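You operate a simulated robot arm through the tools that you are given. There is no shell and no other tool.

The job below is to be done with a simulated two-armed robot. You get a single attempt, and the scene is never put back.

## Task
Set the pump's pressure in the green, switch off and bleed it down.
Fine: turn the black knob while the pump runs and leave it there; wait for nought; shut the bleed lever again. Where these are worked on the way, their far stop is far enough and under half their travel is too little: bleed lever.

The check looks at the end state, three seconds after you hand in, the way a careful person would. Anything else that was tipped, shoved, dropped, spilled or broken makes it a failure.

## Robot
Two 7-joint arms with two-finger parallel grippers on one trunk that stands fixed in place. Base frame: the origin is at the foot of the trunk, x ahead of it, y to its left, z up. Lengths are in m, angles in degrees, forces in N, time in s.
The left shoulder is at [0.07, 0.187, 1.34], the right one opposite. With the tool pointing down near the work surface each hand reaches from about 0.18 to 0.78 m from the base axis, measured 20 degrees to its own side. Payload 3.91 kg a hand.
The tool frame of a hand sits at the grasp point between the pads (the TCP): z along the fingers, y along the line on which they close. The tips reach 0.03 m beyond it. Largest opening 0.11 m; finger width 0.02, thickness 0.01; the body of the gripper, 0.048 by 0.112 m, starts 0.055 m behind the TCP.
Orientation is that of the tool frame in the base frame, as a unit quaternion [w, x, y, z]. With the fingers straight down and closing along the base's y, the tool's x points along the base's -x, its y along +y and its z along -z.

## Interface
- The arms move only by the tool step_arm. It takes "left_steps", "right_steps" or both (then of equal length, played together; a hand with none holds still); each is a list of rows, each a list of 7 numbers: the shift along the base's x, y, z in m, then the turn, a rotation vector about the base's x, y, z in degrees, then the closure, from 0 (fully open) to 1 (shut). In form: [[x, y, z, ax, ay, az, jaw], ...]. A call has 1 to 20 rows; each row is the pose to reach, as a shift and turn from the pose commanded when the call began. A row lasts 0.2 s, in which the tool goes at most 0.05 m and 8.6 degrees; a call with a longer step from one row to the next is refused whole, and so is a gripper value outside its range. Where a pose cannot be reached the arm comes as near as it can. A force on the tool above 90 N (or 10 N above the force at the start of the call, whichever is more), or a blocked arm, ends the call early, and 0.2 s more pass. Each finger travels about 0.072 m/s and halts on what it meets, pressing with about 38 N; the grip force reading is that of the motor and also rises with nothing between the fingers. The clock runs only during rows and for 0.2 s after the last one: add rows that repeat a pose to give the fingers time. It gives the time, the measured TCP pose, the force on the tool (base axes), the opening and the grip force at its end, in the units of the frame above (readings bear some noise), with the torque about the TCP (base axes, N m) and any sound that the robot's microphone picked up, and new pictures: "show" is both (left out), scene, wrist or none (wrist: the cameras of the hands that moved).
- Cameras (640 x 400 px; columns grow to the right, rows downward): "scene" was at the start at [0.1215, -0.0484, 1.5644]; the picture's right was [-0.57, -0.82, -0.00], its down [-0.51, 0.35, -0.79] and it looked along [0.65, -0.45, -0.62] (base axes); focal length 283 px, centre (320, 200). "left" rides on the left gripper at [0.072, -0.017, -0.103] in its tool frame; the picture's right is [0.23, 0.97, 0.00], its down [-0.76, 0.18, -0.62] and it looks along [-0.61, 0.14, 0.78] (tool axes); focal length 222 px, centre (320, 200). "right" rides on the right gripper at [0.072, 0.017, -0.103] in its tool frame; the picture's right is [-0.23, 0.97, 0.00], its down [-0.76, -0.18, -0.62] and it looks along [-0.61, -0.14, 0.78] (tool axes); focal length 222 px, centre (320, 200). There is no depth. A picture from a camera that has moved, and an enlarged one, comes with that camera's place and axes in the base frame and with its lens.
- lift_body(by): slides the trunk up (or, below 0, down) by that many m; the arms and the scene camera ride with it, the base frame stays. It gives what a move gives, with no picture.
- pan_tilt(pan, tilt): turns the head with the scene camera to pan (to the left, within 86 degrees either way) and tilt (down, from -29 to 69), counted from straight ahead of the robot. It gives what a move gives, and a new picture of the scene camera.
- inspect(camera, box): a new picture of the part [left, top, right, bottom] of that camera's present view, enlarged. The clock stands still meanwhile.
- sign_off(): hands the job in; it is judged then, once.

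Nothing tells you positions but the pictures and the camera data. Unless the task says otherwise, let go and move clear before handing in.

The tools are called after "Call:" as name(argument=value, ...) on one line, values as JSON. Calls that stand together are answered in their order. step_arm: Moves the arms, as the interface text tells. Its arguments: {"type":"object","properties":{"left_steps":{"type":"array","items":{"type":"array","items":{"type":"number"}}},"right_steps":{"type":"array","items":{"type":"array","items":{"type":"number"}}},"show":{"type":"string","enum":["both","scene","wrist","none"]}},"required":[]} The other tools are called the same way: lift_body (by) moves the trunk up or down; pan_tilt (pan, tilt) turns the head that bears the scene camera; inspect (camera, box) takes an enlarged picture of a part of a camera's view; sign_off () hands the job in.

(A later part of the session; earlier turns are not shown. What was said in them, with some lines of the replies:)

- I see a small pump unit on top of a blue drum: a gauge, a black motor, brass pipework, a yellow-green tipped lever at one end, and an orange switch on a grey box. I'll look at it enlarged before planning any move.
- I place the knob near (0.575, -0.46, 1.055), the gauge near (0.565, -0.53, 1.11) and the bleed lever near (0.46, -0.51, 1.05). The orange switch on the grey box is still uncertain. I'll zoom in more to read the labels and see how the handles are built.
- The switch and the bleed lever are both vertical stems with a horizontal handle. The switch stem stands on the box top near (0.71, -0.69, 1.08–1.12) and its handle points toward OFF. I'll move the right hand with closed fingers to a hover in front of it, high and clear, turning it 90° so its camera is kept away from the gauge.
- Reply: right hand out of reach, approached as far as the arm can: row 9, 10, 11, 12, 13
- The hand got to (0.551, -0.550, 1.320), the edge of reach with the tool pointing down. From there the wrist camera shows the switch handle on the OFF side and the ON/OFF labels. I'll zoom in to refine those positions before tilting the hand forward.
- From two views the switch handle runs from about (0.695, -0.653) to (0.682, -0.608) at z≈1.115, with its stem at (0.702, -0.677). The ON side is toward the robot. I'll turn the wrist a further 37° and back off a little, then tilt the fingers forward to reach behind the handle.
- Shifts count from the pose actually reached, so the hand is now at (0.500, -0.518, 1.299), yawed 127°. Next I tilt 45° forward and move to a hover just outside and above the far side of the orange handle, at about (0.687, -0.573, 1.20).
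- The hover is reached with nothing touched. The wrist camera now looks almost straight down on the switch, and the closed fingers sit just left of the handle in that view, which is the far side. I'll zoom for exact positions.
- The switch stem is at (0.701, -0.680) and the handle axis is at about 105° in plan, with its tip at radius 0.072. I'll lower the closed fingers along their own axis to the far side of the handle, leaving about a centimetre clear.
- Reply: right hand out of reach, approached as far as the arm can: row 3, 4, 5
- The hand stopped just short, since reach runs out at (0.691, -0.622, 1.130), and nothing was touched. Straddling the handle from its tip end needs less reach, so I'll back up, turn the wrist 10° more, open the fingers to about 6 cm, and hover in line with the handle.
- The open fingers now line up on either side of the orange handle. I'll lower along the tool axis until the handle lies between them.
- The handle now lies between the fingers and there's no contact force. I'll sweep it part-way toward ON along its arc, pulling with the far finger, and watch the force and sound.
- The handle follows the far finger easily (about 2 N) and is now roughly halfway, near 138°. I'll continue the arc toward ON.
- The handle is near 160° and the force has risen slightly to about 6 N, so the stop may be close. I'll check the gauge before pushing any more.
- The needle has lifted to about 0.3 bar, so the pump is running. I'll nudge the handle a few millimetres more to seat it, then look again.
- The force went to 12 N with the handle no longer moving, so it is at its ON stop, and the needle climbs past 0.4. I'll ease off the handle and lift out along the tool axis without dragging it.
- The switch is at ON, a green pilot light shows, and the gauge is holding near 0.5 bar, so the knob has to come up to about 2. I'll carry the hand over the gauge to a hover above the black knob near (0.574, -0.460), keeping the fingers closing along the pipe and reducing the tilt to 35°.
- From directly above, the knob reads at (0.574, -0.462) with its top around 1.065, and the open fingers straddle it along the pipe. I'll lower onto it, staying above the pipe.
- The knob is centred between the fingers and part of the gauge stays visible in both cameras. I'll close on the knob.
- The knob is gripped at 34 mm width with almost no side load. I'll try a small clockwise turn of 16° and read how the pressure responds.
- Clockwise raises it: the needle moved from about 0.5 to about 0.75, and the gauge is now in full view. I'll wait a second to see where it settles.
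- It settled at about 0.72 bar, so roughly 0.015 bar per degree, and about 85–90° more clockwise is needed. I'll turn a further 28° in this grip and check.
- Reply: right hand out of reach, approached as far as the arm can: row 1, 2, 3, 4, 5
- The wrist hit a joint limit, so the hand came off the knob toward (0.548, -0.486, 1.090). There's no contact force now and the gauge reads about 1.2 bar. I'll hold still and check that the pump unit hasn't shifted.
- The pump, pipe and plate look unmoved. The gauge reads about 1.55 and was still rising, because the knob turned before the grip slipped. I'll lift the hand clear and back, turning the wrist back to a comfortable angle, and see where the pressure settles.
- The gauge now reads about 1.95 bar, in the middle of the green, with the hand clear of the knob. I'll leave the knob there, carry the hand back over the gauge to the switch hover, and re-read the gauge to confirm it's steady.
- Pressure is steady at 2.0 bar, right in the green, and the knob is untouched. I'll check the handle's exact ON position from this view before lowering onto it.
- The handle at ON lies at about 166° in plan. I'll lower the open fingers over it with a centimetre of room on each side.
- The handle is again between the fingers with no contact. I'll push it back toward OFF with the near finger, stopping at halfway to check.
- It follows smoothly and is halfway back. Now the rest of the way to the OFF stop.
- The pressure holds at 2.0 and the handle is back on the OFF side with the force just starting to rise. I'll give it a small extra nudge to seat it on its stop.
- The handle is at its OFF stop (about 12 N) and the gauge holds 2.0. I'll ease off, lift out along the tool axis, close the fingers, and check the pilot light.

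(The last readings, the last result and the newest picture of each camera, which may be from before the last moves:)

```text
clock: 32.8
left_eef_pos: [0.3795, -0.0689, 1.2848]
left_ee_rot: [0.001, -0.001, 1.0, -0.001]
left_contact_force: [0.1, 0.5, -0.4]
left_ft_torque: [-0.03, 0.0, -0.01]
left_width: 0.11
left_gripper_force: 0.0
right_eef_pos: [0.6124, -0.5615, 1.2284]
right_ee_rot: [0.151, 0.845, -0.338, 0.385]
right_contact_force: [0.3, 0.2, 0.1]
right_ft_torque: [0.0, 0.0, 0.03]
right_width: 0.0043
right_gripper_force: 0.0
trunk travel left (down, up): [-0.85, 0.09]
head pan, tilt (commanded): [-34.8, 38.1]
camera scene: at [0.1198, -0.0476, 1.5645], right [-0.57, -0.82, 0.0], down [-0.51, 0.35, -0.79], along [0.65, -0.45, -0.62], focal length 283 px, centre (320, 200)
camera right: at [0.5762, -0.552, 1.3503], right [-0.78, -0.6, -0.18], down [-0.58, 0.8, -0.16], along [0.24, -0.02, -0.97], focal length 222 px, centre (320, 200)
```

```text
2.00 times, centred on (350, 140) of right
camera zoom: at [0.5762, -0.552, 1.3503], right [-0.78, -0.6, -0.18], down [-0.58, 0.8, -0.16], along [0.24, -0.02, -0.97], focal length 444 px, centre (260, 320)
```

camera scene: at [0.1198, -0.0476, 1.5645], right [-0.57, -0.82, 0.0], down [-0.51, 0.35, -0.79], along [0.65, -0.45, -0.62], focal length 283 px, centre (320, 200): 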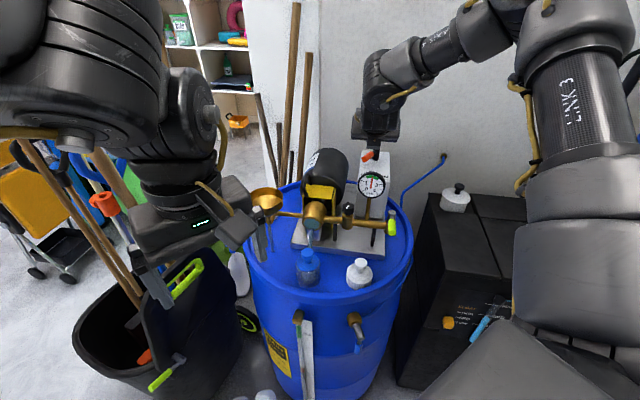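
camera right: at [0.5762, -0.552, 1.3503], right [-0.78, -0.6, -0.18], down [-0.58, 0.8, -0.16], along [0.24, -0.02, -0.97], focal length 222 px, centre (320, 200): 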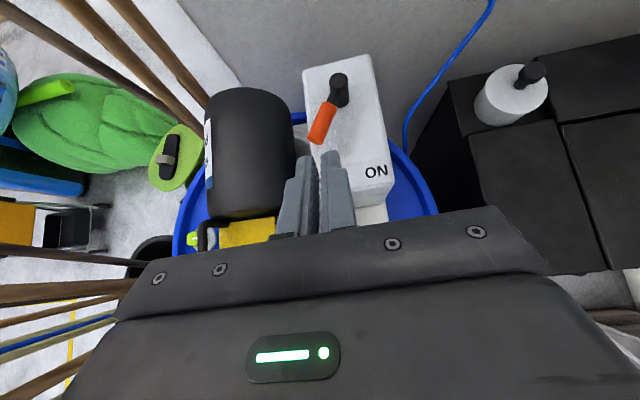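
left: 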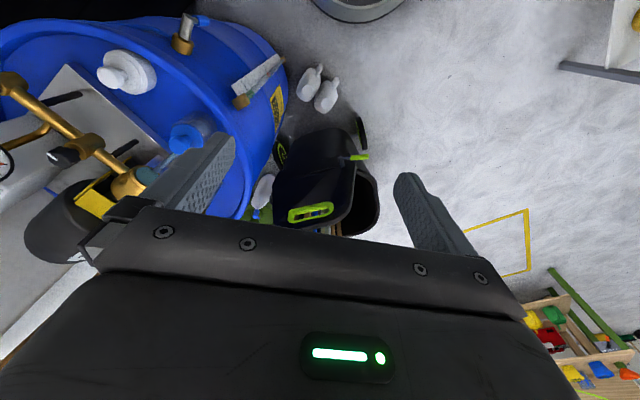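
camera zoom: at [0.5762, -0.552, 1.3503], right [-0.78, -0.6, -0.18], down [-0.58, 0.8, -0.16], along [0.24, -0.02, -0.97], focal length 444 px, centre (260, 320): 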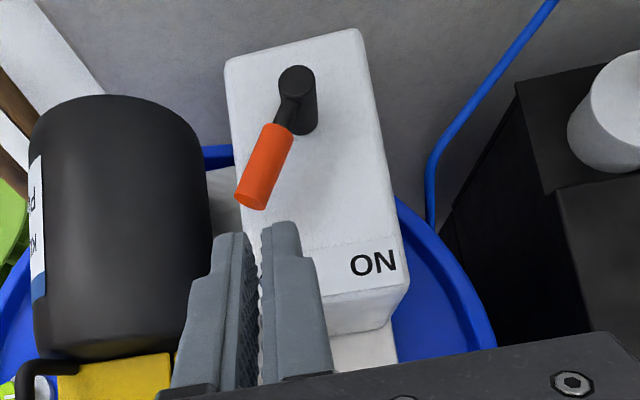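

The switch is back at OFF, the pilot light is out, and the gauge still holds 2.0 bar with the knob left where it was. Next I carry the closed fingers forward to a hover beside the green bleed lever, on its knob side, with the tilt reduced to 25°.

Call:
step_arm(right_steps=[[-0.03, 0.017, 0.01, 3, 3.2, 0, 1], [-0.065, 0.037, 0.01, 6.6, 7, 0, 1], [-0.1, 0.056, 0.0, 10, 10.6, 0, 1], [-0.125, 0.07, -0.02, 13.3, 14.1, 0, 1], [-0.1384, 0.0785, -0.045, 16.5, 17.5, 0, 1], [-0.1384, 0.0785, -0.068, 16.5, 17.5, 0, 1], [-0.1384, 0.0785, -0.068, 16.5, 17.5, 0, 1]], show="both")

Call:
inspect(camera="right", box=[230, 40, 470, 240])

Call:
inspect(camera="scene", box=[330, 140, 410, 240])

```text
clock: 34.4
left_eef_pos: [0.381, -0.0705, 1.2859]
left_ee_rot: [-0.001, 0.0, 1.0, 0.0]
left_contact_force: [0.2, -0.3, -0.3]
left_ft_torque: [0.01, 0.0, 0.0]
left_width: 0.1102
left_gripper_force: 0.1
right_eef_pos: [0.4752, -0.4839, 1.1594]
right_ee_rot: [0.078, 0.907, -0.363, 0.201]
right_contact_force: [0.5, -0.4, -0.1]
right_ft_torque: [-0.01, -0.02, -0.02]
right_width: 0.0
right_gripper_force: 38.0
trunk travel left (down, up): [-0.85, 0.09]
head pan, tilt (commanded): [-34.8, 38.1]
camera scene: at [0.1213, -0.048, 1.5644], right [-0.57, -0.82, 0.0], down [-0.51, 0.35, -0.79], along [0.65, -0.45, -0.62], focal length 283 px, centre (320, 200)
camera right: at [0.477, -0.5109, 1.2831], right [-0.82, -0.56, -0.1], down [-0.57, 0.79, 0.25], along [-0.06, 0.26, -0.96], focal length 222 px, centre (320, 200)
```

scene: 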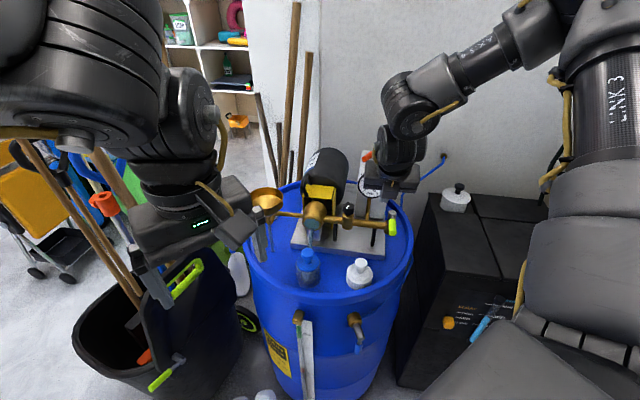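
right: 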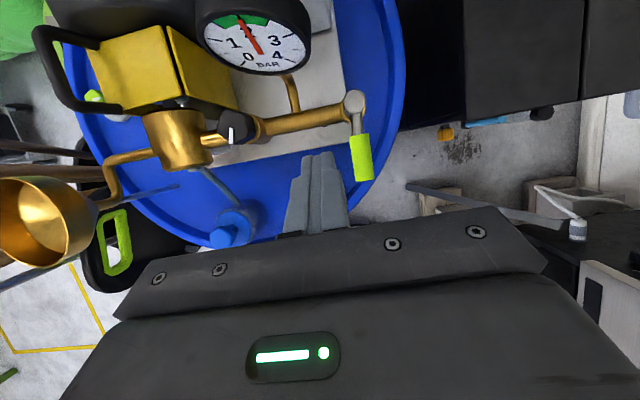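

```text
2.00 times, centred on (350, 140) of right
camera zoom: at [0.477, -0.5109, 1.2831], right [-0.82, -0.56, -0.1], down [-0.57, 0.79, 0.25], along [-0.06, 0.26, -0.96], focal length 444 px, centre (260, 320)
```

zoom: 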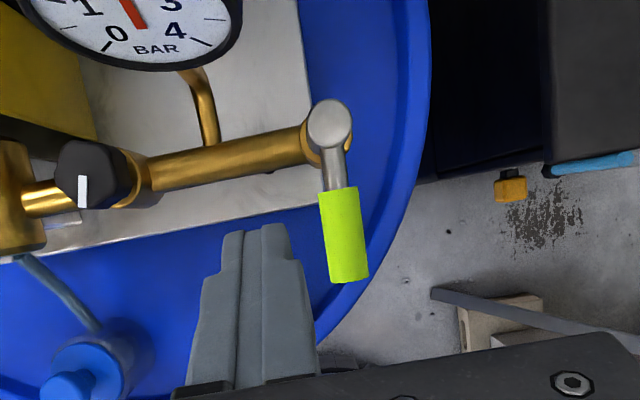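

```text
4.00 times, centred on (370, 190) of scene
camera zoom: at [0.1213, -0.048, 1.5644], right [-0.57, -0.82, 0.0], down [-0.51, 0.35, -0.79], along [0.65, -0.45, -0.62], focal length 1134 px, centre (120, 240)
```

zoom: 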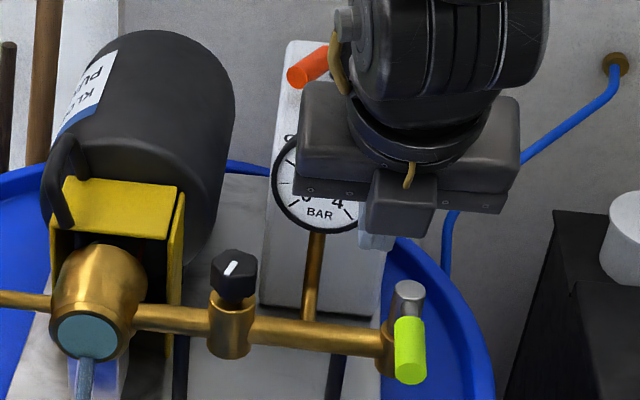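

The bleed stem is at (0.489, -0.547) and its green handle points to about 135° at z≈1.052, with its tip at radius 0.073. I'll lower the closed fingers straight down beside it on the knob side, about a centimetre clear.

Call:
step_arm(right_steps=[[0, -0.001, -0.035, 0, 0, 0, 1], [0, -0.003, -0.07, 0, 0, 0, 1], [-0.001, -0.004, -0.1, 0, 0, 0, 1], [-0.001, -0.004, -0.109, 0, 0, 0, 1], [-0.001, -0.004, -0.109, 0, 0, 0, 1]], show="both")

Call:
inspect(camera="right", box=[230, 40, 470, 240])

```text
clock: 35.6
left_eef_pos: [0.3806, -0.0696, 1.2848]
left_ee_rot: [0.0, -0.001, 1.0, 0.0]
left_contact_force: [-0.9, 1.3, 0.2]
left_ft_torque: [-0.02, -0.02, 0.04]
left_width: 0.11
left_gripper_force: 0.1
right_eef_pos: [0.4732, -0.4866, 1.051]
right_ee_rot: [0.078, 0.906, -0.363, 0.201]
right_contact_force: [-0.3, -0.2, -0.3]
right_ft_torque: [-0.01, -0.01, 0.0]
right_width: 0.0001
right_gripper_force: 37.8
trunk travel left (down, up): [-0.85, 0.09]
head pan, tilt (commanded): [-34.8, 38.1]
camera scene: at [0.1215, -0.0482, 1.5644], right [-0.57, -0.82, 0.0], down [-0.51, 0.35, -0.79], along [0.65, -0.45, -0.62], focal length 283 px, centre (320, 200)
camera right: at [0.4759, -0.5147, 1.1749], right [-0.82, -0.56, -0.1], down [-0.57, 0.79, 0.25], along [-0.06, 0.26, -0.96], focal length 222 px, centre (320, 200)
```

scene: 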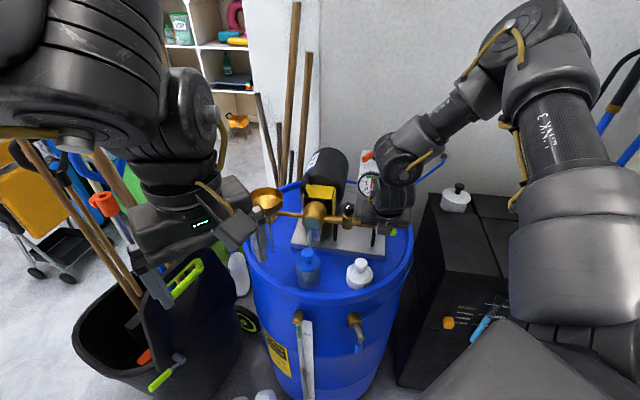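
right: 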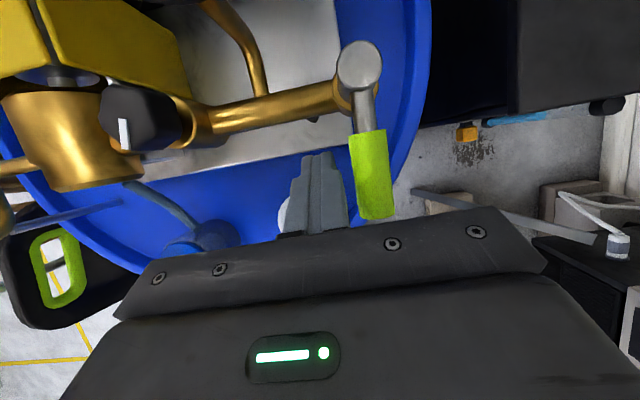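

```text
2.00 times, centred on (350, 140) of right
camera zoom: at [0.4759, -0.5147, 1.1749], right [-0.82, -0.56, -0.1], down [-0.57, 0.79, 0.25], along [-0.06, 0.26, -0.96], focal length 444 px, centre (260, 320)
```

zoom: 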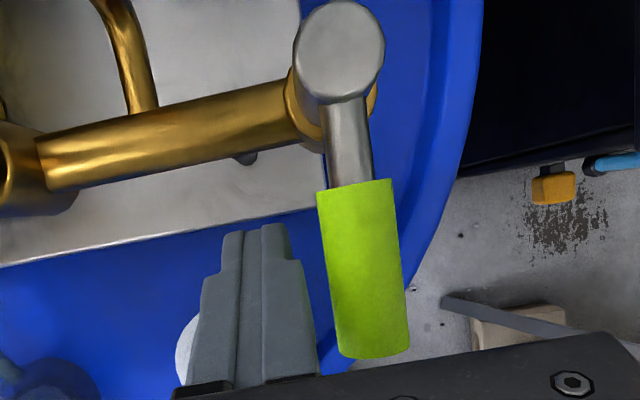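

The finger is beside the lever and clear. I'll try it gently outward, counter-clockwise from above, by about 15° and see whether it yields.

Call:
step_arm(right_steps=[[-0.0045, -0.005, 0, 0, 0, 0, 1], [-0.0078, -0.0089, 0, 0, 0, 0, 1], [-0.0118, -0.0112, 0, 0, 0, 0, 1], [-0.0157, -0.0135, 0, 0, 0, 0, 1]], show="wrist")

```text
clock: 36.6
left_eef_pos: [0.3811, -0.0716, 1.285]
left_ee_rot: [0.0, 0.0, 1.0, 0.0]
left_contact_force: [0.6, 0.1, 0.0]
left_ft_torque: [-0.04, -0.03, 0.02]
left_width: 0.1102
left_gripper_force: 0.0
right_eef_pos: [0.4586, -0.5015, 1.0489]
right_ee_rot: [0.078, 0.907, -0.362, 0.202]
right_contact_force: [2.0, 1.3, 1.0]
right_ft_torque: [-0.03, -0.01, 0.03]
right_width: 0.0
right_gripper_force: 37.8
trunk travel left (down, up): [-0.85, 0.09]
head pan, tilt (commanded): [-34.8, 38.1]
camera right: at [0.461, -0.5291, 1.1739], right [-0.82, -0.56, -0.1], down [-0.57, 0.79, 0.25], along [-0.06, 0.26, -0.96], focal length 222 px, centre (320, 200)
```

right: 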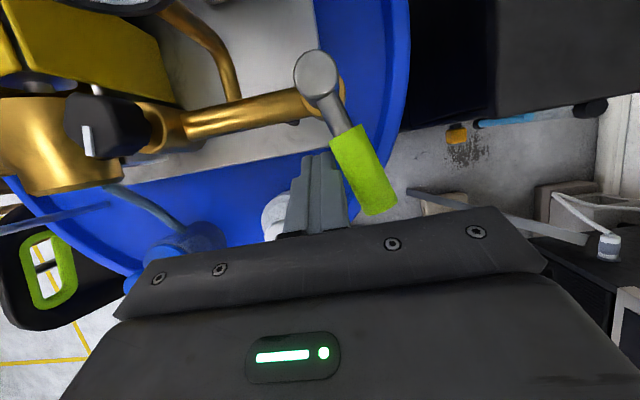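

The lever yields easily outward, so that's the opening direction. I'll continue along its arc to about 195°.

Call:
step_arm(right_steps=[[-0.0038, -0.0026, 0, 0, 0, 0, 1], [-0.0091, -0.0072, 0, 0, 0, 0, 1], [-0.0139, -0.0124, 0, 0, 0, 0, 1], [-0.0178, -0.0182, 0, 0, 0, 0, 1], [-0.0211, -0.0247, 0, 0, 0, 0, 1], [-0.0234, -0.0314, 0, 0, 0, 0, 1], [-0.025, -0.0384, 0, 0, 0, 0, 1]], show="both")

Call:
inspect(camera="scene", box=[330, 140, 410, 240])

```text
clock: 38.2
left_eef_pos: [0.3815, -0.0697, 1.2854]
left_ee_rot: [0.0, 0.0, 1.0, 0.0]
left_contact_force: [-0.3, 0.4, 0.6]
left_ft_torque: [0.02, 0.02, 0.0]
left_width: 0.1101
left_gripper_force: 0.0
right_eef_pos: [0.4332, -0.5403, 1.0488]
right_ee_rot: [0.078, 0.907, -0.363, 0.201]
right_contact_force: [0.1, 1.5, 0.7]
right_ft_torque: [-0.03, -0.01, -0.01]
right_width: 0.0
right_gripper_force: 37.1
trunk travel left (down, up): [-0.85, 0.09]
head pan, tilt (commanded): [-34.8, 38.1]
camera scene: at [0.1213, -0.0483, 1.5644], right [-0.57, -0.82, 0.0], down [-0.51, 0.35, -0.79], along [0.65, -0.45, -0.62], focal length 283 px, centre (320, 200)
camera right: at [0.4357, -0.5673, 1.1735], right [-0.82, -0.56, -0.1], down [-0.57, 0.79, 0.25], along [-0.06, 0.26, -0.96], focal length 222 px, centre (320, 200)
```

scene: 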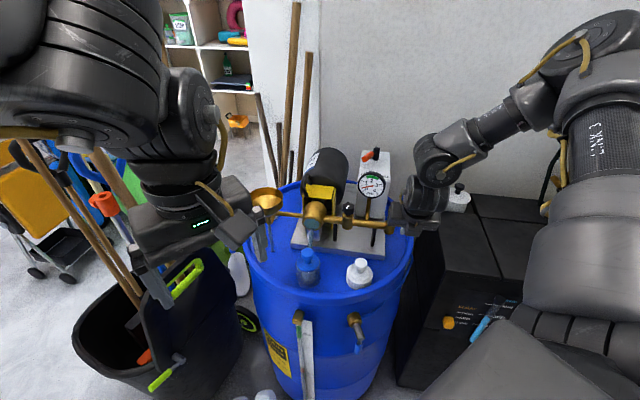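
right: 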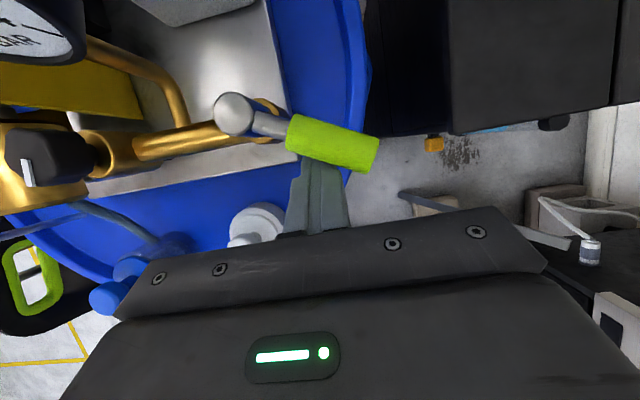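

```text
4.00 times, centred on (370, 190) of scene
camera zoom: at [0.1213, -0.0483, 1.5644], right [-0.57, -0.82, 0.0], down [-0.51, 0.35, -0.79], along [0.65, -0.45, -0.62], focal length 1134 px, centre (120, 240)
```

zoom: 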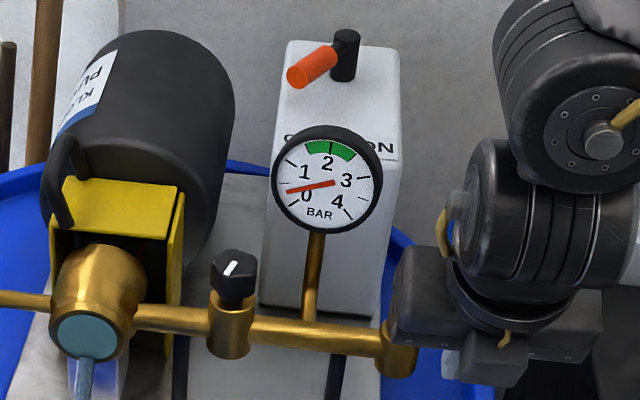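

The pressure is falling fast, at about 0.3 bar. I'll carry the lever on to its far stop, watching the force.

Call:
step_arm(right_steps=[[0, -0.0073, 0, 0, 0, 0, 1], [0, -0.0147, 0, 0, 0, 0, 1], [0.0014, -0.0218, 0, 0, 0, 0, 1], [0.003, -0.027, 0, 0, 0, 0, 1]], show="wrist")

Call:
inspect(camera="scene", box=[330, 140, 410, 240])

```text
clock: 39.2
left_eef_pos: [0.3809, -0.0584, 1.2853]
left_ee_rot: [-0.001, 0.0, 1.0, -0.006]
left_contact_force: [0.7, -0.3, -1.2]
left_ft_torque: [0.0, 0.06, 0.02]
left_width: 0.11
left_gripper_force: 0.2
right_eef_pos: [0.432, -0.5502, 1.0524]
right_ee_rot: [0.073, 0.91, -0.359, 0.194]
right_contact_force: [-13.2, 74.3, -26.9]
right_ft_torque: [0.52, 0.09, -0.16]
right_width: 0.0002
right_gripper_force: 37.7
trunk travel left (down, up): [-0.85, 0.09]
head pan, tilt (commanded): [-34.8, 38.1]
camera right: at [0.4369, -0.5791, 1.1761], right [-0.82, -0.57, -0.1], down [-0.57, 0.78, 0.26], along [-0.07, 0.27, -0.96], focal length 222 px, centre (320, 200)
```

right: 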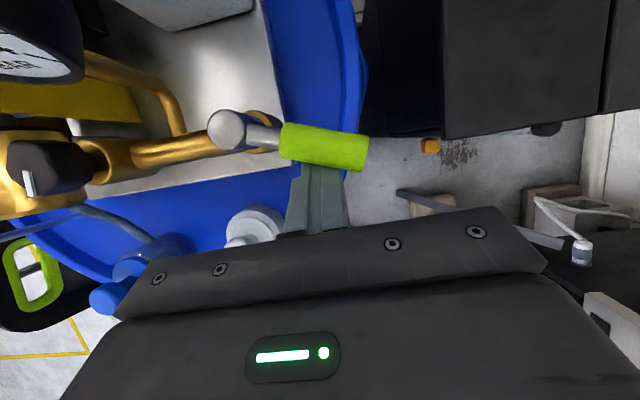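

```text
4.00 times, centred on (370, 190) of scene
camera zoom: at [0.1218, -0.0328, 1.5643], right [-0.57, -0.82, 0.01], down [-0.51, 0.34, -0.79], along [0.65, -0.45, -0.61], focal length 1134 px, centre (120, 240)
```

zoom: 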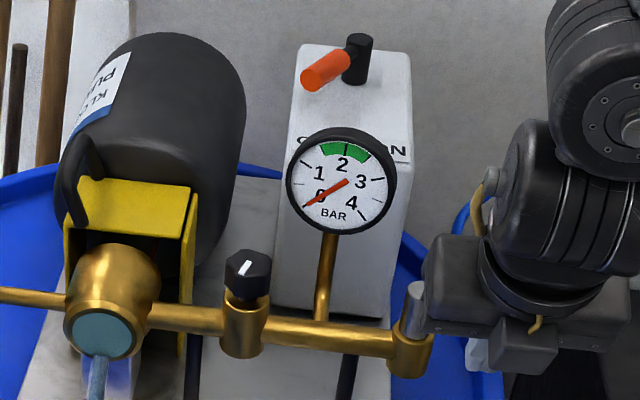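

The lever reached its stop at about 200° and my extra travel loaded it to 74 N, so I'm backing off at once. The gauge is almost at zero.

Call:
step_arm(right_steps=[[-0.003, 0.012, 0, 0, 0, 0, 1], [-0.003, 0.026, 0, 0, 0, 0, 1], [-0.003, 0.034, 0, 0, 0, 0, 1]], show="both")

Call:
inspect(camera="scene", box=[290, 130, 410, 250])

Call:
inspect(camera="left", box=[0, 40, 240, 270])

Call:
inspect(camera="scene", box=[345, 160, 395, 205])

```text
clock: 40.0
left_eef_pos: [0.3819, -0.0684, 1.2854]
left_ee_rot: [-0.001, -0.001, 1.0, -0.001]
left_contact_force: [0.4, -0.5, -0.1]
left_ft_torque: [0.0, -0.01, 0.0]
left_width: 0.11
left_gripper_force: 0.0
right_eef_pos: [0.436, -0.5328, 1.052]
right_ee_rot: [0.08, 0.907, -0.362, 0.202]
right_contact_force: [0.4, -0.5, 0.2]
right_ft_torque: [-0.01, 0.0, 0.01]
right_width: 0.0
right_gripper_force: 38.1
trunk travel left (down, up): [-0.85, 0.09]
head pan, tilt (commanded): [-34.8, 38.1]
camera scene: at [0.1223, -0.0455, 1.5646], right [-0.57, -0.82, 0.0], down [-0.51, 0.35, -0.79], along [0.65, -0.45, -0.62], focal length 283 px, centre (320, 200)
camera right: at [0.4386, -0.5588, 1.1765], right [-0.82, -0.56, -0.1], down [-0.57, 0.79, 0.24], along [-0.06, 0.25, -0.97], focal length 222 px, centre (320, 200)
```

scene: 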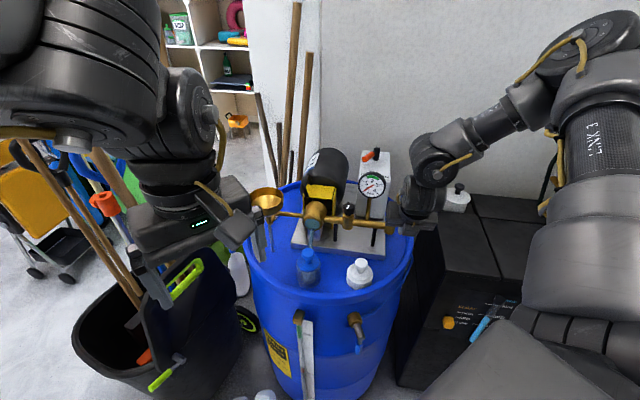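
right: 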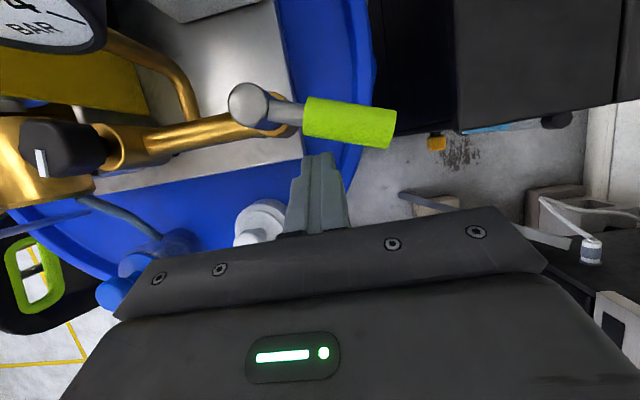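

```text
3.33 times, centred on (350, 190) of scene
camera zoom: at [0.1223, -0.0455, 1.5646], right [-0.57, -0.82, 0.0], down [-0.51, 0.35, -0.79], along [0.65, -0.45, -0.62], focal length 945 px, centre (220, 233)
```

zoom: 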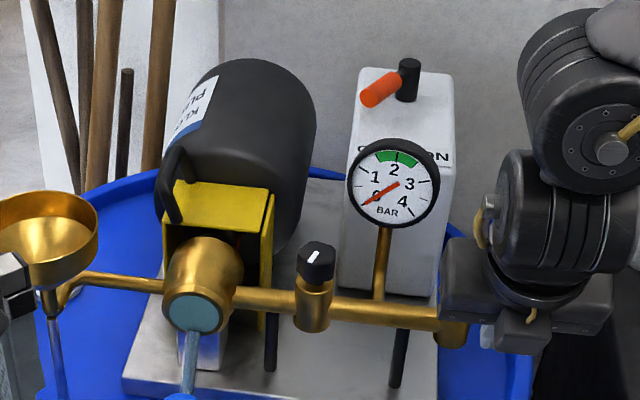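

```text
1.74 times, centred on (120, 155) of left
camera zoom: at [0.3105, -0.0844, 1.3881], right [-0.23, 0.97, 0.0], down [0.76, 0.18, 0.62], along [0.61, 0.14, -0.78], focal length 386 px, centre (668, 278)
```

zoom: 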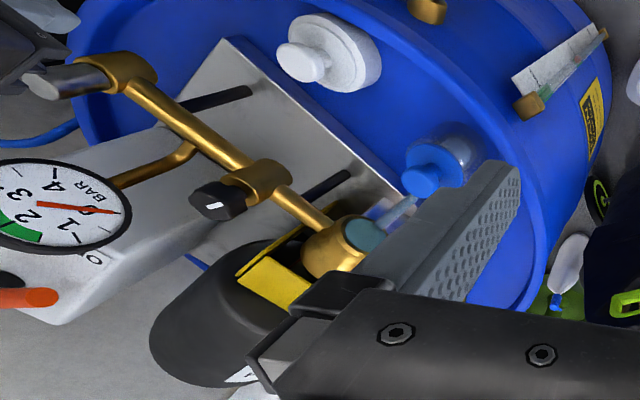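

```text
8.89 times, centred on (370, 182) of scene
camera zoom: at [0.1223, -0.0455, 1.5646], right [-0.57, -0.82, 0.0], down [-0.51, 0.35, -0.79], along [0.65, -0.45, -0.62], focal length 2519 px, centre (-124, 356)
```

zoom: 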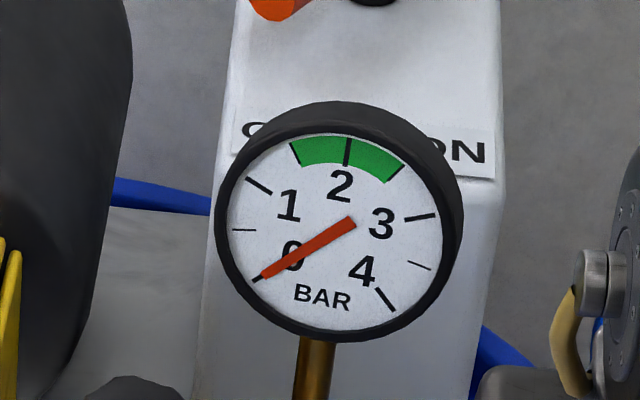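

The gauge needle is on 0, and the pump, plate and knob look exactly where they were. I'll lift the finger over the lever to its other side, which also gives the bleed more open time, ready to push it shut.

Call:
step_arm(right_steps=[[0, 0.003, 0.035, 0, 0, 0, 1], [0, 0.0, 0.075, 0, 0, 0, 1], [0.008, -0.035, 0.075, 0, 0, 0, 1], [0.0183, -0.067, 0.075, 0, 0, 0, 1], [0.0183, -0.067, 0.075, 0, 0, 0, 1]], show="both")

Call:
inspect(camera="right", box=[200, 60, 440, 240])

```text
clock: 41.2
left_eef_pos: [0.3806, -0.0691, 1.2855]
left_ee_rot: [0.0, 0.0, 1.0, -0.001]
left_contact_force: [0.1, 0.6, 0.1]
left_ft_torque: [0.01, -0.04, -0.01]
left_width: 0.1099
left_gripper_force: 0.2
right_eef_pos: [0.4526, -0.5966, 1.1277]
right_ee_rot: [0.078, 0.907, -0.363, 0.201]
right_contact_force: [-0.7, -0.5, -0.4]
right_ft_torque: [-0.02, 0.01, -0.01]
right_width: 0.0
right_gripper_force: 37.1
trunk travel left (down, up): [-0.85, 0.09]
head pan, tilt (commanded): [-34.8, 38.1]
camera scene: at [0.1211, -0.0455, 1.5645], right [-0.57, -0.82, 0.0], down [-0.51, 0.35, -0.79], along [0.65, -0.45, -0.62], focal length 283 px, centre (320, 200)
camera right: at [0.4549, -0.6244, 1.2514], right [-0.82, -0.56, -0.1], down [-0.57, 0.79, 0.24], along [-0.06, 0.26, -0.96], focal length 222 px, centre (320, 200)
```

scene: 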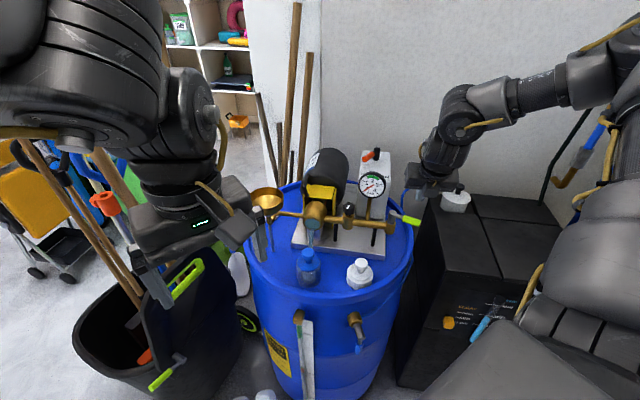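
right: 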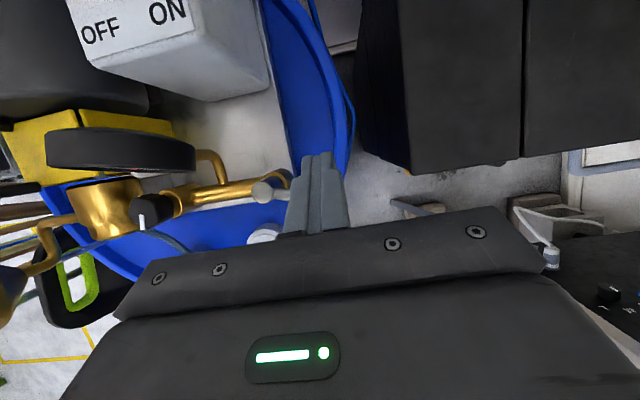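

```text
2.22 times, centred on (320, 150) of right
camera zoom: at [0.4549, -0.6244, 1.2514], right [-0.82, -0.56, -0.1], down [-0.57, 0.79, 0.24], along [-0.06, 0.26, -0.96], focal length 494 px, centre (320, 311)
```

zoom: 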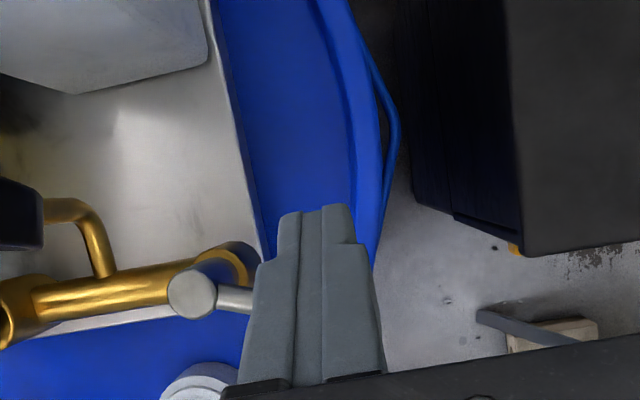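

The handle is hidden behind the finger in the wrist view. I'll check its angle from the head camera before lowering.

Call:
inspect(camera="scene", box=[340, 160, 440, 240])

Call:
inspect(camera="left", box=[0, 40, 120, 160])

```text
5.00 times, centred on (390, 200) of scene
camera zoom: at [0.1211, -0.0455, 1.5645], right [-0.57, -0.82, 0.0], down [-0.51, 0.35, -0.79], along [0.65, -0.45, -0.62], focal length 1417 px, centre (-30, 200)
```

zoom: 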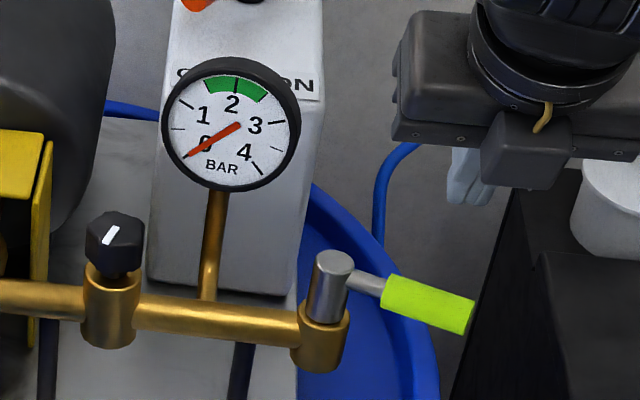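

```text
3.33 times, centred on (60, 100) of left
camera zoom: at [0.3092, -0.0848, 1.3881], right [-0.23, 0.97, 0.0], down [0.76, 0.18, 0.62], along [0.61, 0.14, -0.78], focal length 740 px, centre (1187, 533)
```

zoom: 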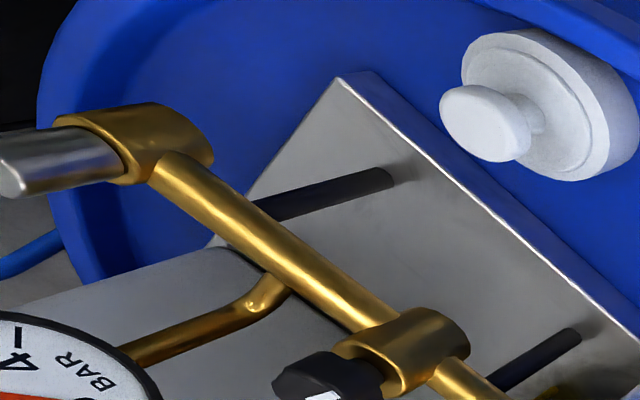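

The needle is clearly on 0, and the open lever points to about 208°. I'll shift slightly further to its back side and lower the finger there, clear of it.

Call:
step_arm(right_steps=[[0.0094, -0.0114, 0, 0, 0, 0, 1], [0.0094, -0.0114, -0.03, 0, 0, 0, 1], [0.0094, -0.0114, -0.06, 0, 0, 0, 1], [0.0094, -0.0114, -0.0777, 0, 0, 0, 1], [0.0094, -0.0114, -0.0777, 0, 0, 0, 1]], show="wrist")

Call:
inspect(camera="right", box=[200, 60, 440, 240])

Call:
inspect(camera="scene", box=[340, 160, 440, 240])

```text
clock: 42.4
left_eef_pos: [0.3797, -0.069, 1.2863]
left_ee_rot: [0.0, 0.0, 1.0, 0.0]
left_contact_force: [-0.1, 0.4, -0.1]
left_ft_torque: [0.0, 0.02, 0.0]
left_width: 0.1101
left_gripper_force: 0.1
right_eef_pos: [0.4601, -0.6121, 1.0468]
right_ee_rot: [0.078, 0.906, -0.364, 0.201]
right_contact_force: [-0.7, 0.2, -0.5]
right_ft_torque: [-0.03, -0.03, 0.03]
right_width: 0.0002
right_gripper_force: 37.5
trunk travel left (down, up): [-0.85, 0.09]
head pan, tilt (commanded): [-34.8, 38.1]
camera right: at [0.4631, -0.6388, 1.1709], right [-0.82, -0.56, -0.1], down [-0.57, 0.79, 0.25], along [-0.06, 0.26, -0.96], focal length 222 px, centre (320, 200)
```

right: 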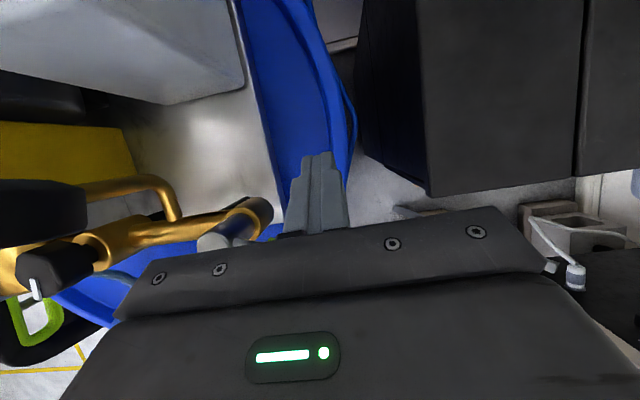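

```text
2.22 times, centred on (320, 150) of right
camera zoom: at [0.4631, -0.6388, 1.1709], right [-0.82, -0.56, -0.1], down [-0.57, 0.79, 0.25], along [-0.06, 0.26, -0.96], focal length 494 px, centre (320, 311)
```

zoom: 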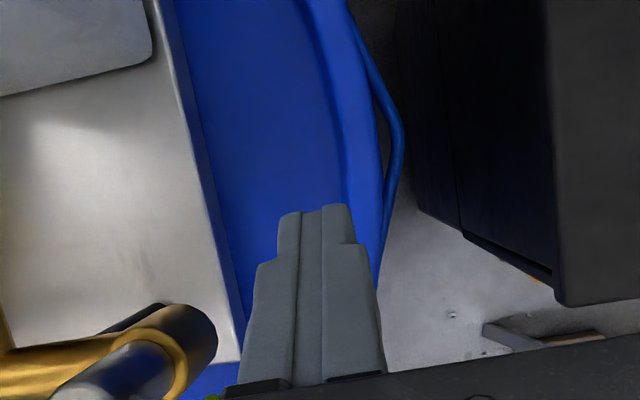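

```text
5.00 times, centred on (390, 200) of scene
camera zoom: at [0.1214, -0.0475, 1.5644], right [-0.57, -0.82, 0.0], down [-0.51, 0.35, -0.79], along [0.65, -0.45, -0.62], focal length 1417 px, centre (-30, 200)
```

zoom: 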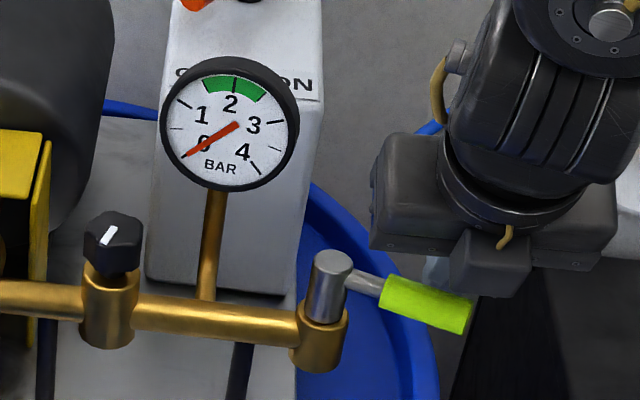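

The finger is behind the lever and clear, and the gauge stays at 0. I'll sweep the lever back along its arc toward closed, stopping short at about 150° to check.

Call:
step_arm(right_steps=[[-0.0027, 0.008, 0, 0, 0, 0, 1], [-0.0054, 0.0159, 0, 0, 0, 0, 1], [-0.016, 0.0263, 0, 0, 0, 0, 1], [-0.0205, 0.033, 0, 0, 0, 0, 1], [-0.024, 0.0395, 0, 0, 0, 0, 1], [-0.0265, 0.0475, 0, 0, 0, 0, 1], [-0.028, 0.0548, 0, 0, 0, 0, 1], [-0.0283, 0.063, 0, 0, 0, 0, 1], [-0.0278, 0.0704, 0, 0, 0, 0, 1]], show="wrist")

Call:
inspect(camera="scene", box=[340, 160, 440, 240])

```text
clock: 44.4
left_eef_pos: [0.3807, -0.0684, 1.2848]
left_ee_rot: [-0.001, -0.001, 1.0, -0.001]
left_contact_force: [-0.2, -0.3, -0.2]
left_ft_torque: [-0.02, 0.01, 0.01]
left_width: 0.1099
left_gripper_force: 0.1
right_eef_pos: [0.4324, -0.5406, 1.0477]
right_ee_rot: [0.078, 0.906, -0.363, 0.201]
right_contact_force: [-0.3, -0.2, 0.4]
right_ft_torque: [-0.02, -0.01, -0.05]
right_width: 0.0
right_gripper_force: 37.8
trunk travel left (down, up): [-0.85, 0.09]
head pan, tilt (commanded): [-34.8, 38.1]
camera right: at [0.4358, -0.5677, 1.1716], right [-0.82, -0.56, -0.1], down [-0.57, 0.79, 0.25], along [-0.06, 0.26, -0.96], focal length 222 px, centre (320, 200)
```

right: 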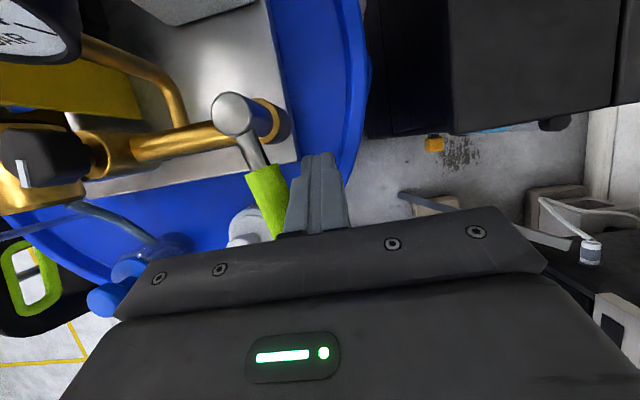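

```text
5.00 times, centred on (390, 200) of scene
camera zoom: at [0.1217, -0.0478, 1.5643], right [-0.57, -0.82, 0.0], down [-0.51, 0.35, -0.79], along [0.65, -0.45, -0.62], focal length 1417 px, centre (-30, 200)
```

zoom: 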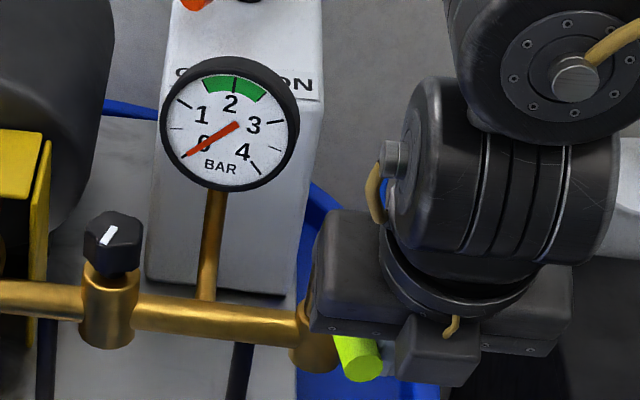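

The lever is back near 147° with barely any force. I'll bring it on in small steps to its closed stop.

Call:
step_arm(right_steps=[[0.0009, 0.004, 0, 0, 0, 0, 1], [0.0019, 0.0081, 0, 0, 0, 0, 1], [0.0033, 0.0115, 0, 0, 0, 0, 1]], show="wrist")

```text
clock: 45.2
left_eef_pos: [0.3804, -0.0725, 1.2839]
left_ee_rot: [0.0, 0.0, 1.0, -0.001]
left_contact_force: [0.3, 0.3, -1.4]
left_ft_torque: [0.0, 0.0, 0.0]
left_width: 0.1102
left_gripper_force: 0.1
right_eef_pos: [0.4368, -0.5295, 1.0483]
right_ee_rot: [0.078, 0.906, -0.363, 0.201]
right_contact_force: [-0.7, -1.2, -0.7]
right_ft_torque: [-0.01, -0.03, 0.0]
right_width: 0.0
right_gripper_force: 38.2
trunk travel left (down, up): [-0.85, 0.09]
head pan, tilt (commanded): [-34.8, 38.1]
camera right: at [0.4401, -0.5566, 1.1713], right [-0.82, -0.56, -0.1], down [-0.57, 0.79, 0.25], along [-0.06, 0.26, -0.96], focal length 222 px, centre (320, 200)
```

right: 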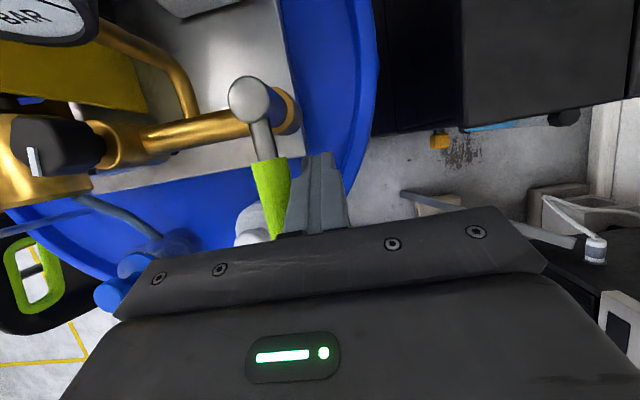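

Almost there, and the force is still only about 1 N. A few more millimetres, checking for the stop.

Call:
step_arm(right_steps=[[0.0018, 0.0022, 0, 0, 0, 0, 1], [0.0035, 0.004, 0, 0, 0, 0, 1]], show="wrist")

```text
clock: 45.8
left_eef_pos: [0.379, -0.0719, 1.2868]
left_ee_rot: [0.001, 0.0, 1.0, 0.001]
left_contact_force: [0.0, 0.2, -0.1]
left_ft_torque: [-0.06, -0.03, 0.02]
left_width: 0.1097
left_gripper_force: 0.0
right_eef_pos: [0.4375, -0.528, 1.0465]
right_ee_rot: [0.08, 0.906, -0.364, 0.201]
right_contact_force: [-6.4, -10.1, 2.8]
right_ft_torque: [0.09, -0.08, -0.18]
right_width: 0.0
right_gripper_force: 37.3
trunk travel left (down, up): [-0.85, 0.09]
head pan, tilt (commanded): [-34.8, 38.1]
camera right: at [0.4408, -0.5553, 1.1711], right [-0.82, -0.56, -0.1], down [-0.57, 0.79, 0.25], along [-0.06, 0.26, -0.96], focal length 222 px, centre (320, 200)
```

right: 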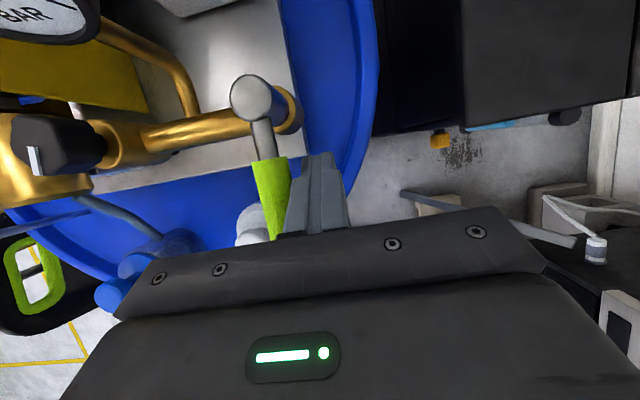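

That's the closed stop, at about 12 N. I'll back away sideways from the lever, then lift straight up and retreat.

Call:
step_arm(right_steps=[[-0.006, -0.0065, 0, 0, 0, 0, 1], [-0.013, -0.014, 0, 0, 0, 0, 1], [-0.015, -0.016, 0.03, 0, 0, 0, 1], [-0.015, -0.016, 0.07, 0, 0, 0, 1], [-0.015, -0.016, 0.115, 0, 0, 0, 1], [-0.03, -0.005, 0.155, 0, 0, 0, 1], [-0.06, 0.0, 0.19, 0, 0, 0, 1], [-0.1, 0.0, 0.22, 0, 0, 0, 1], [-0.1, 0.0, 0.22, 0, 0, 0, 1]], show="both")

Call:
inspect(camera="scene", box=[340, 140, 420, 240])

Call:
inspect(camera="left", box=[0, 40, 240, 270])

```text
clock: 47.8
left_eef_pos: [0.3815, -0.0711, 1.2842]
left_ee_rot: [-0.001, 0.0, 1.0, 0.001]
left_contact_force: [0.1, 0.1, -0.5]
left_ft_torque: [0.05, 0.02, 0.02]
left_width: 0.1098
left_gripper_force: 0.1
right_eef_pos: [0.339, -0.5254, 1.2662]
right_ee_rot: [0.078, 0.907, -0.363, 0.2]
right_contact_force: [0.9, -0.7, 0.0]
right_ft_torque: [0.02, 0.03, 0.0]
right_width: 0.0003
right_gripper_force: 37.9
trunk travel left (down, up): [-0.85, 0.09]
head pan, tilt (commanded): [-34.8, 38.1]
camera scene: at [0.1229, -0.0483, 1.5642], right [-0.57, -0.82, 0.0], down [-0.51, 0.35, -0.79], along [0.65, -0.45, -0.62], focal length 283 px, centre (320, 200)
camera right: at [0.3425, -0.5532, 1.3907], right [-0.82, -0.56, -0.1], down [-0.57, 0.79, 0.25], along [-0.06, 0.26, -0.96], focal length 222 px, centre (320, 200)
```

scene: 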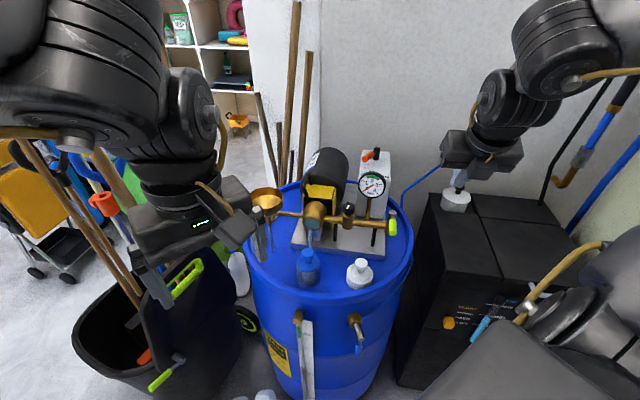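
right: 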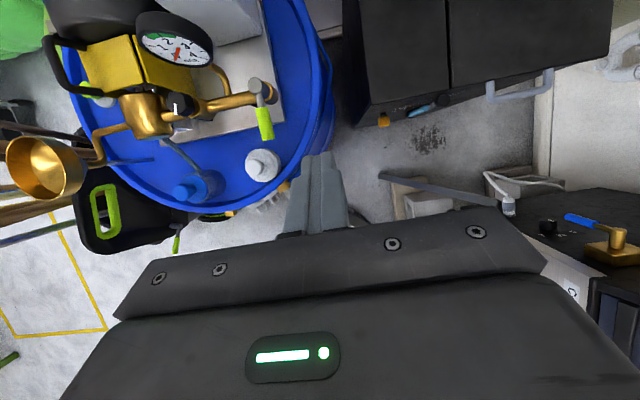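

```text
4.00 times, centred on (380, 190) of scene
camera zoom: at [0.1229, -0.0483, 1.5642], right [-0.57, -0.82, 0.0], down [-0.51, 0.35, -0.79], along [0.65, -0.45, -0.62], focal length 1134 px, centre (80, 240)
```

zoom: 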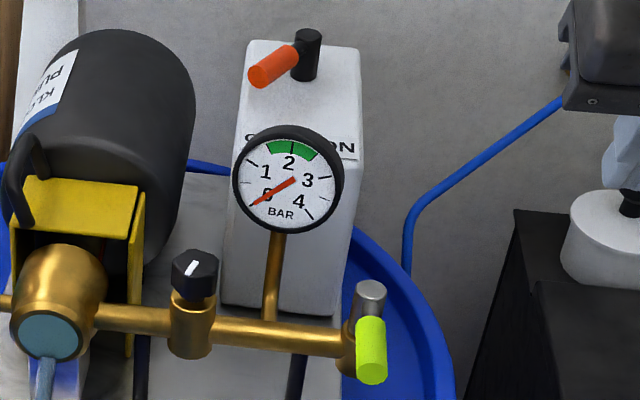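

```text
1.74 times, centred on (120, 155) of left
camera zoom: at [0.3107, -0.0873, 1.3875], right [-0.23, 0.97, 0.0], down [0.76, 0.18, 0.62], along [0.61, 0.14, -0.78], focal length 386 px, centre (668, 278)
```

zoom: 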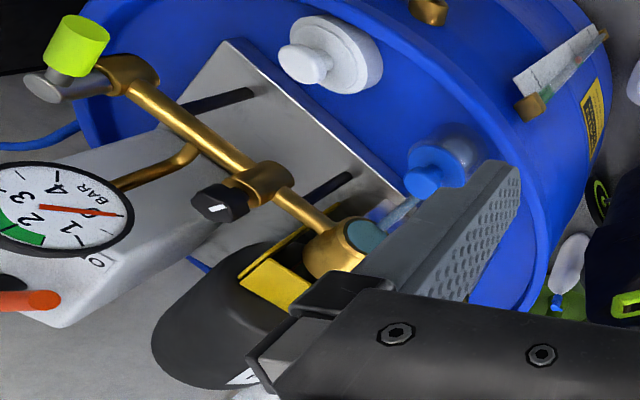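

Everything reads as the job asks. The switch is at OFF, the knob is still where it gave 2.0 bar, the gauge needle is on 0, and the bleed lever is back at its closed position. The pump and drum haven't moved, and both hands are clear, so I'm handing it in.

Call:
sign_off()

```text
The job is handed in.
```

The job is done and handed in; I haven't seen the check's verdict. At hand-in the pump was off, the gauge read zero and the bleed lever was shut.

- **Pressure:** With the pump running, I turned the black knob clockwise until the gauge held 2.0 bar, in the middle of the green. It was not touched after that. The last part of the turn was not controlled: the arm reached its limit and the hand slipped off the knob, but it stopped at a good setting.
- **Switch:** I turned the orange handle back to its OFF stop. The pilot light went out and the gauge still held 2.0 bar.
- **Bleed-down:** I opened the green lever to its far stop and the needle fell to zero. I then pushed it back to its closed stop.
- **Hard push:** At the lever's far stop I pushed too far for a moment and the force reached 74 N before I backed off. Pictures afterwards showed the pump, plate and drum where they had been at the start.

Both hands were clear of everything when I handed in.
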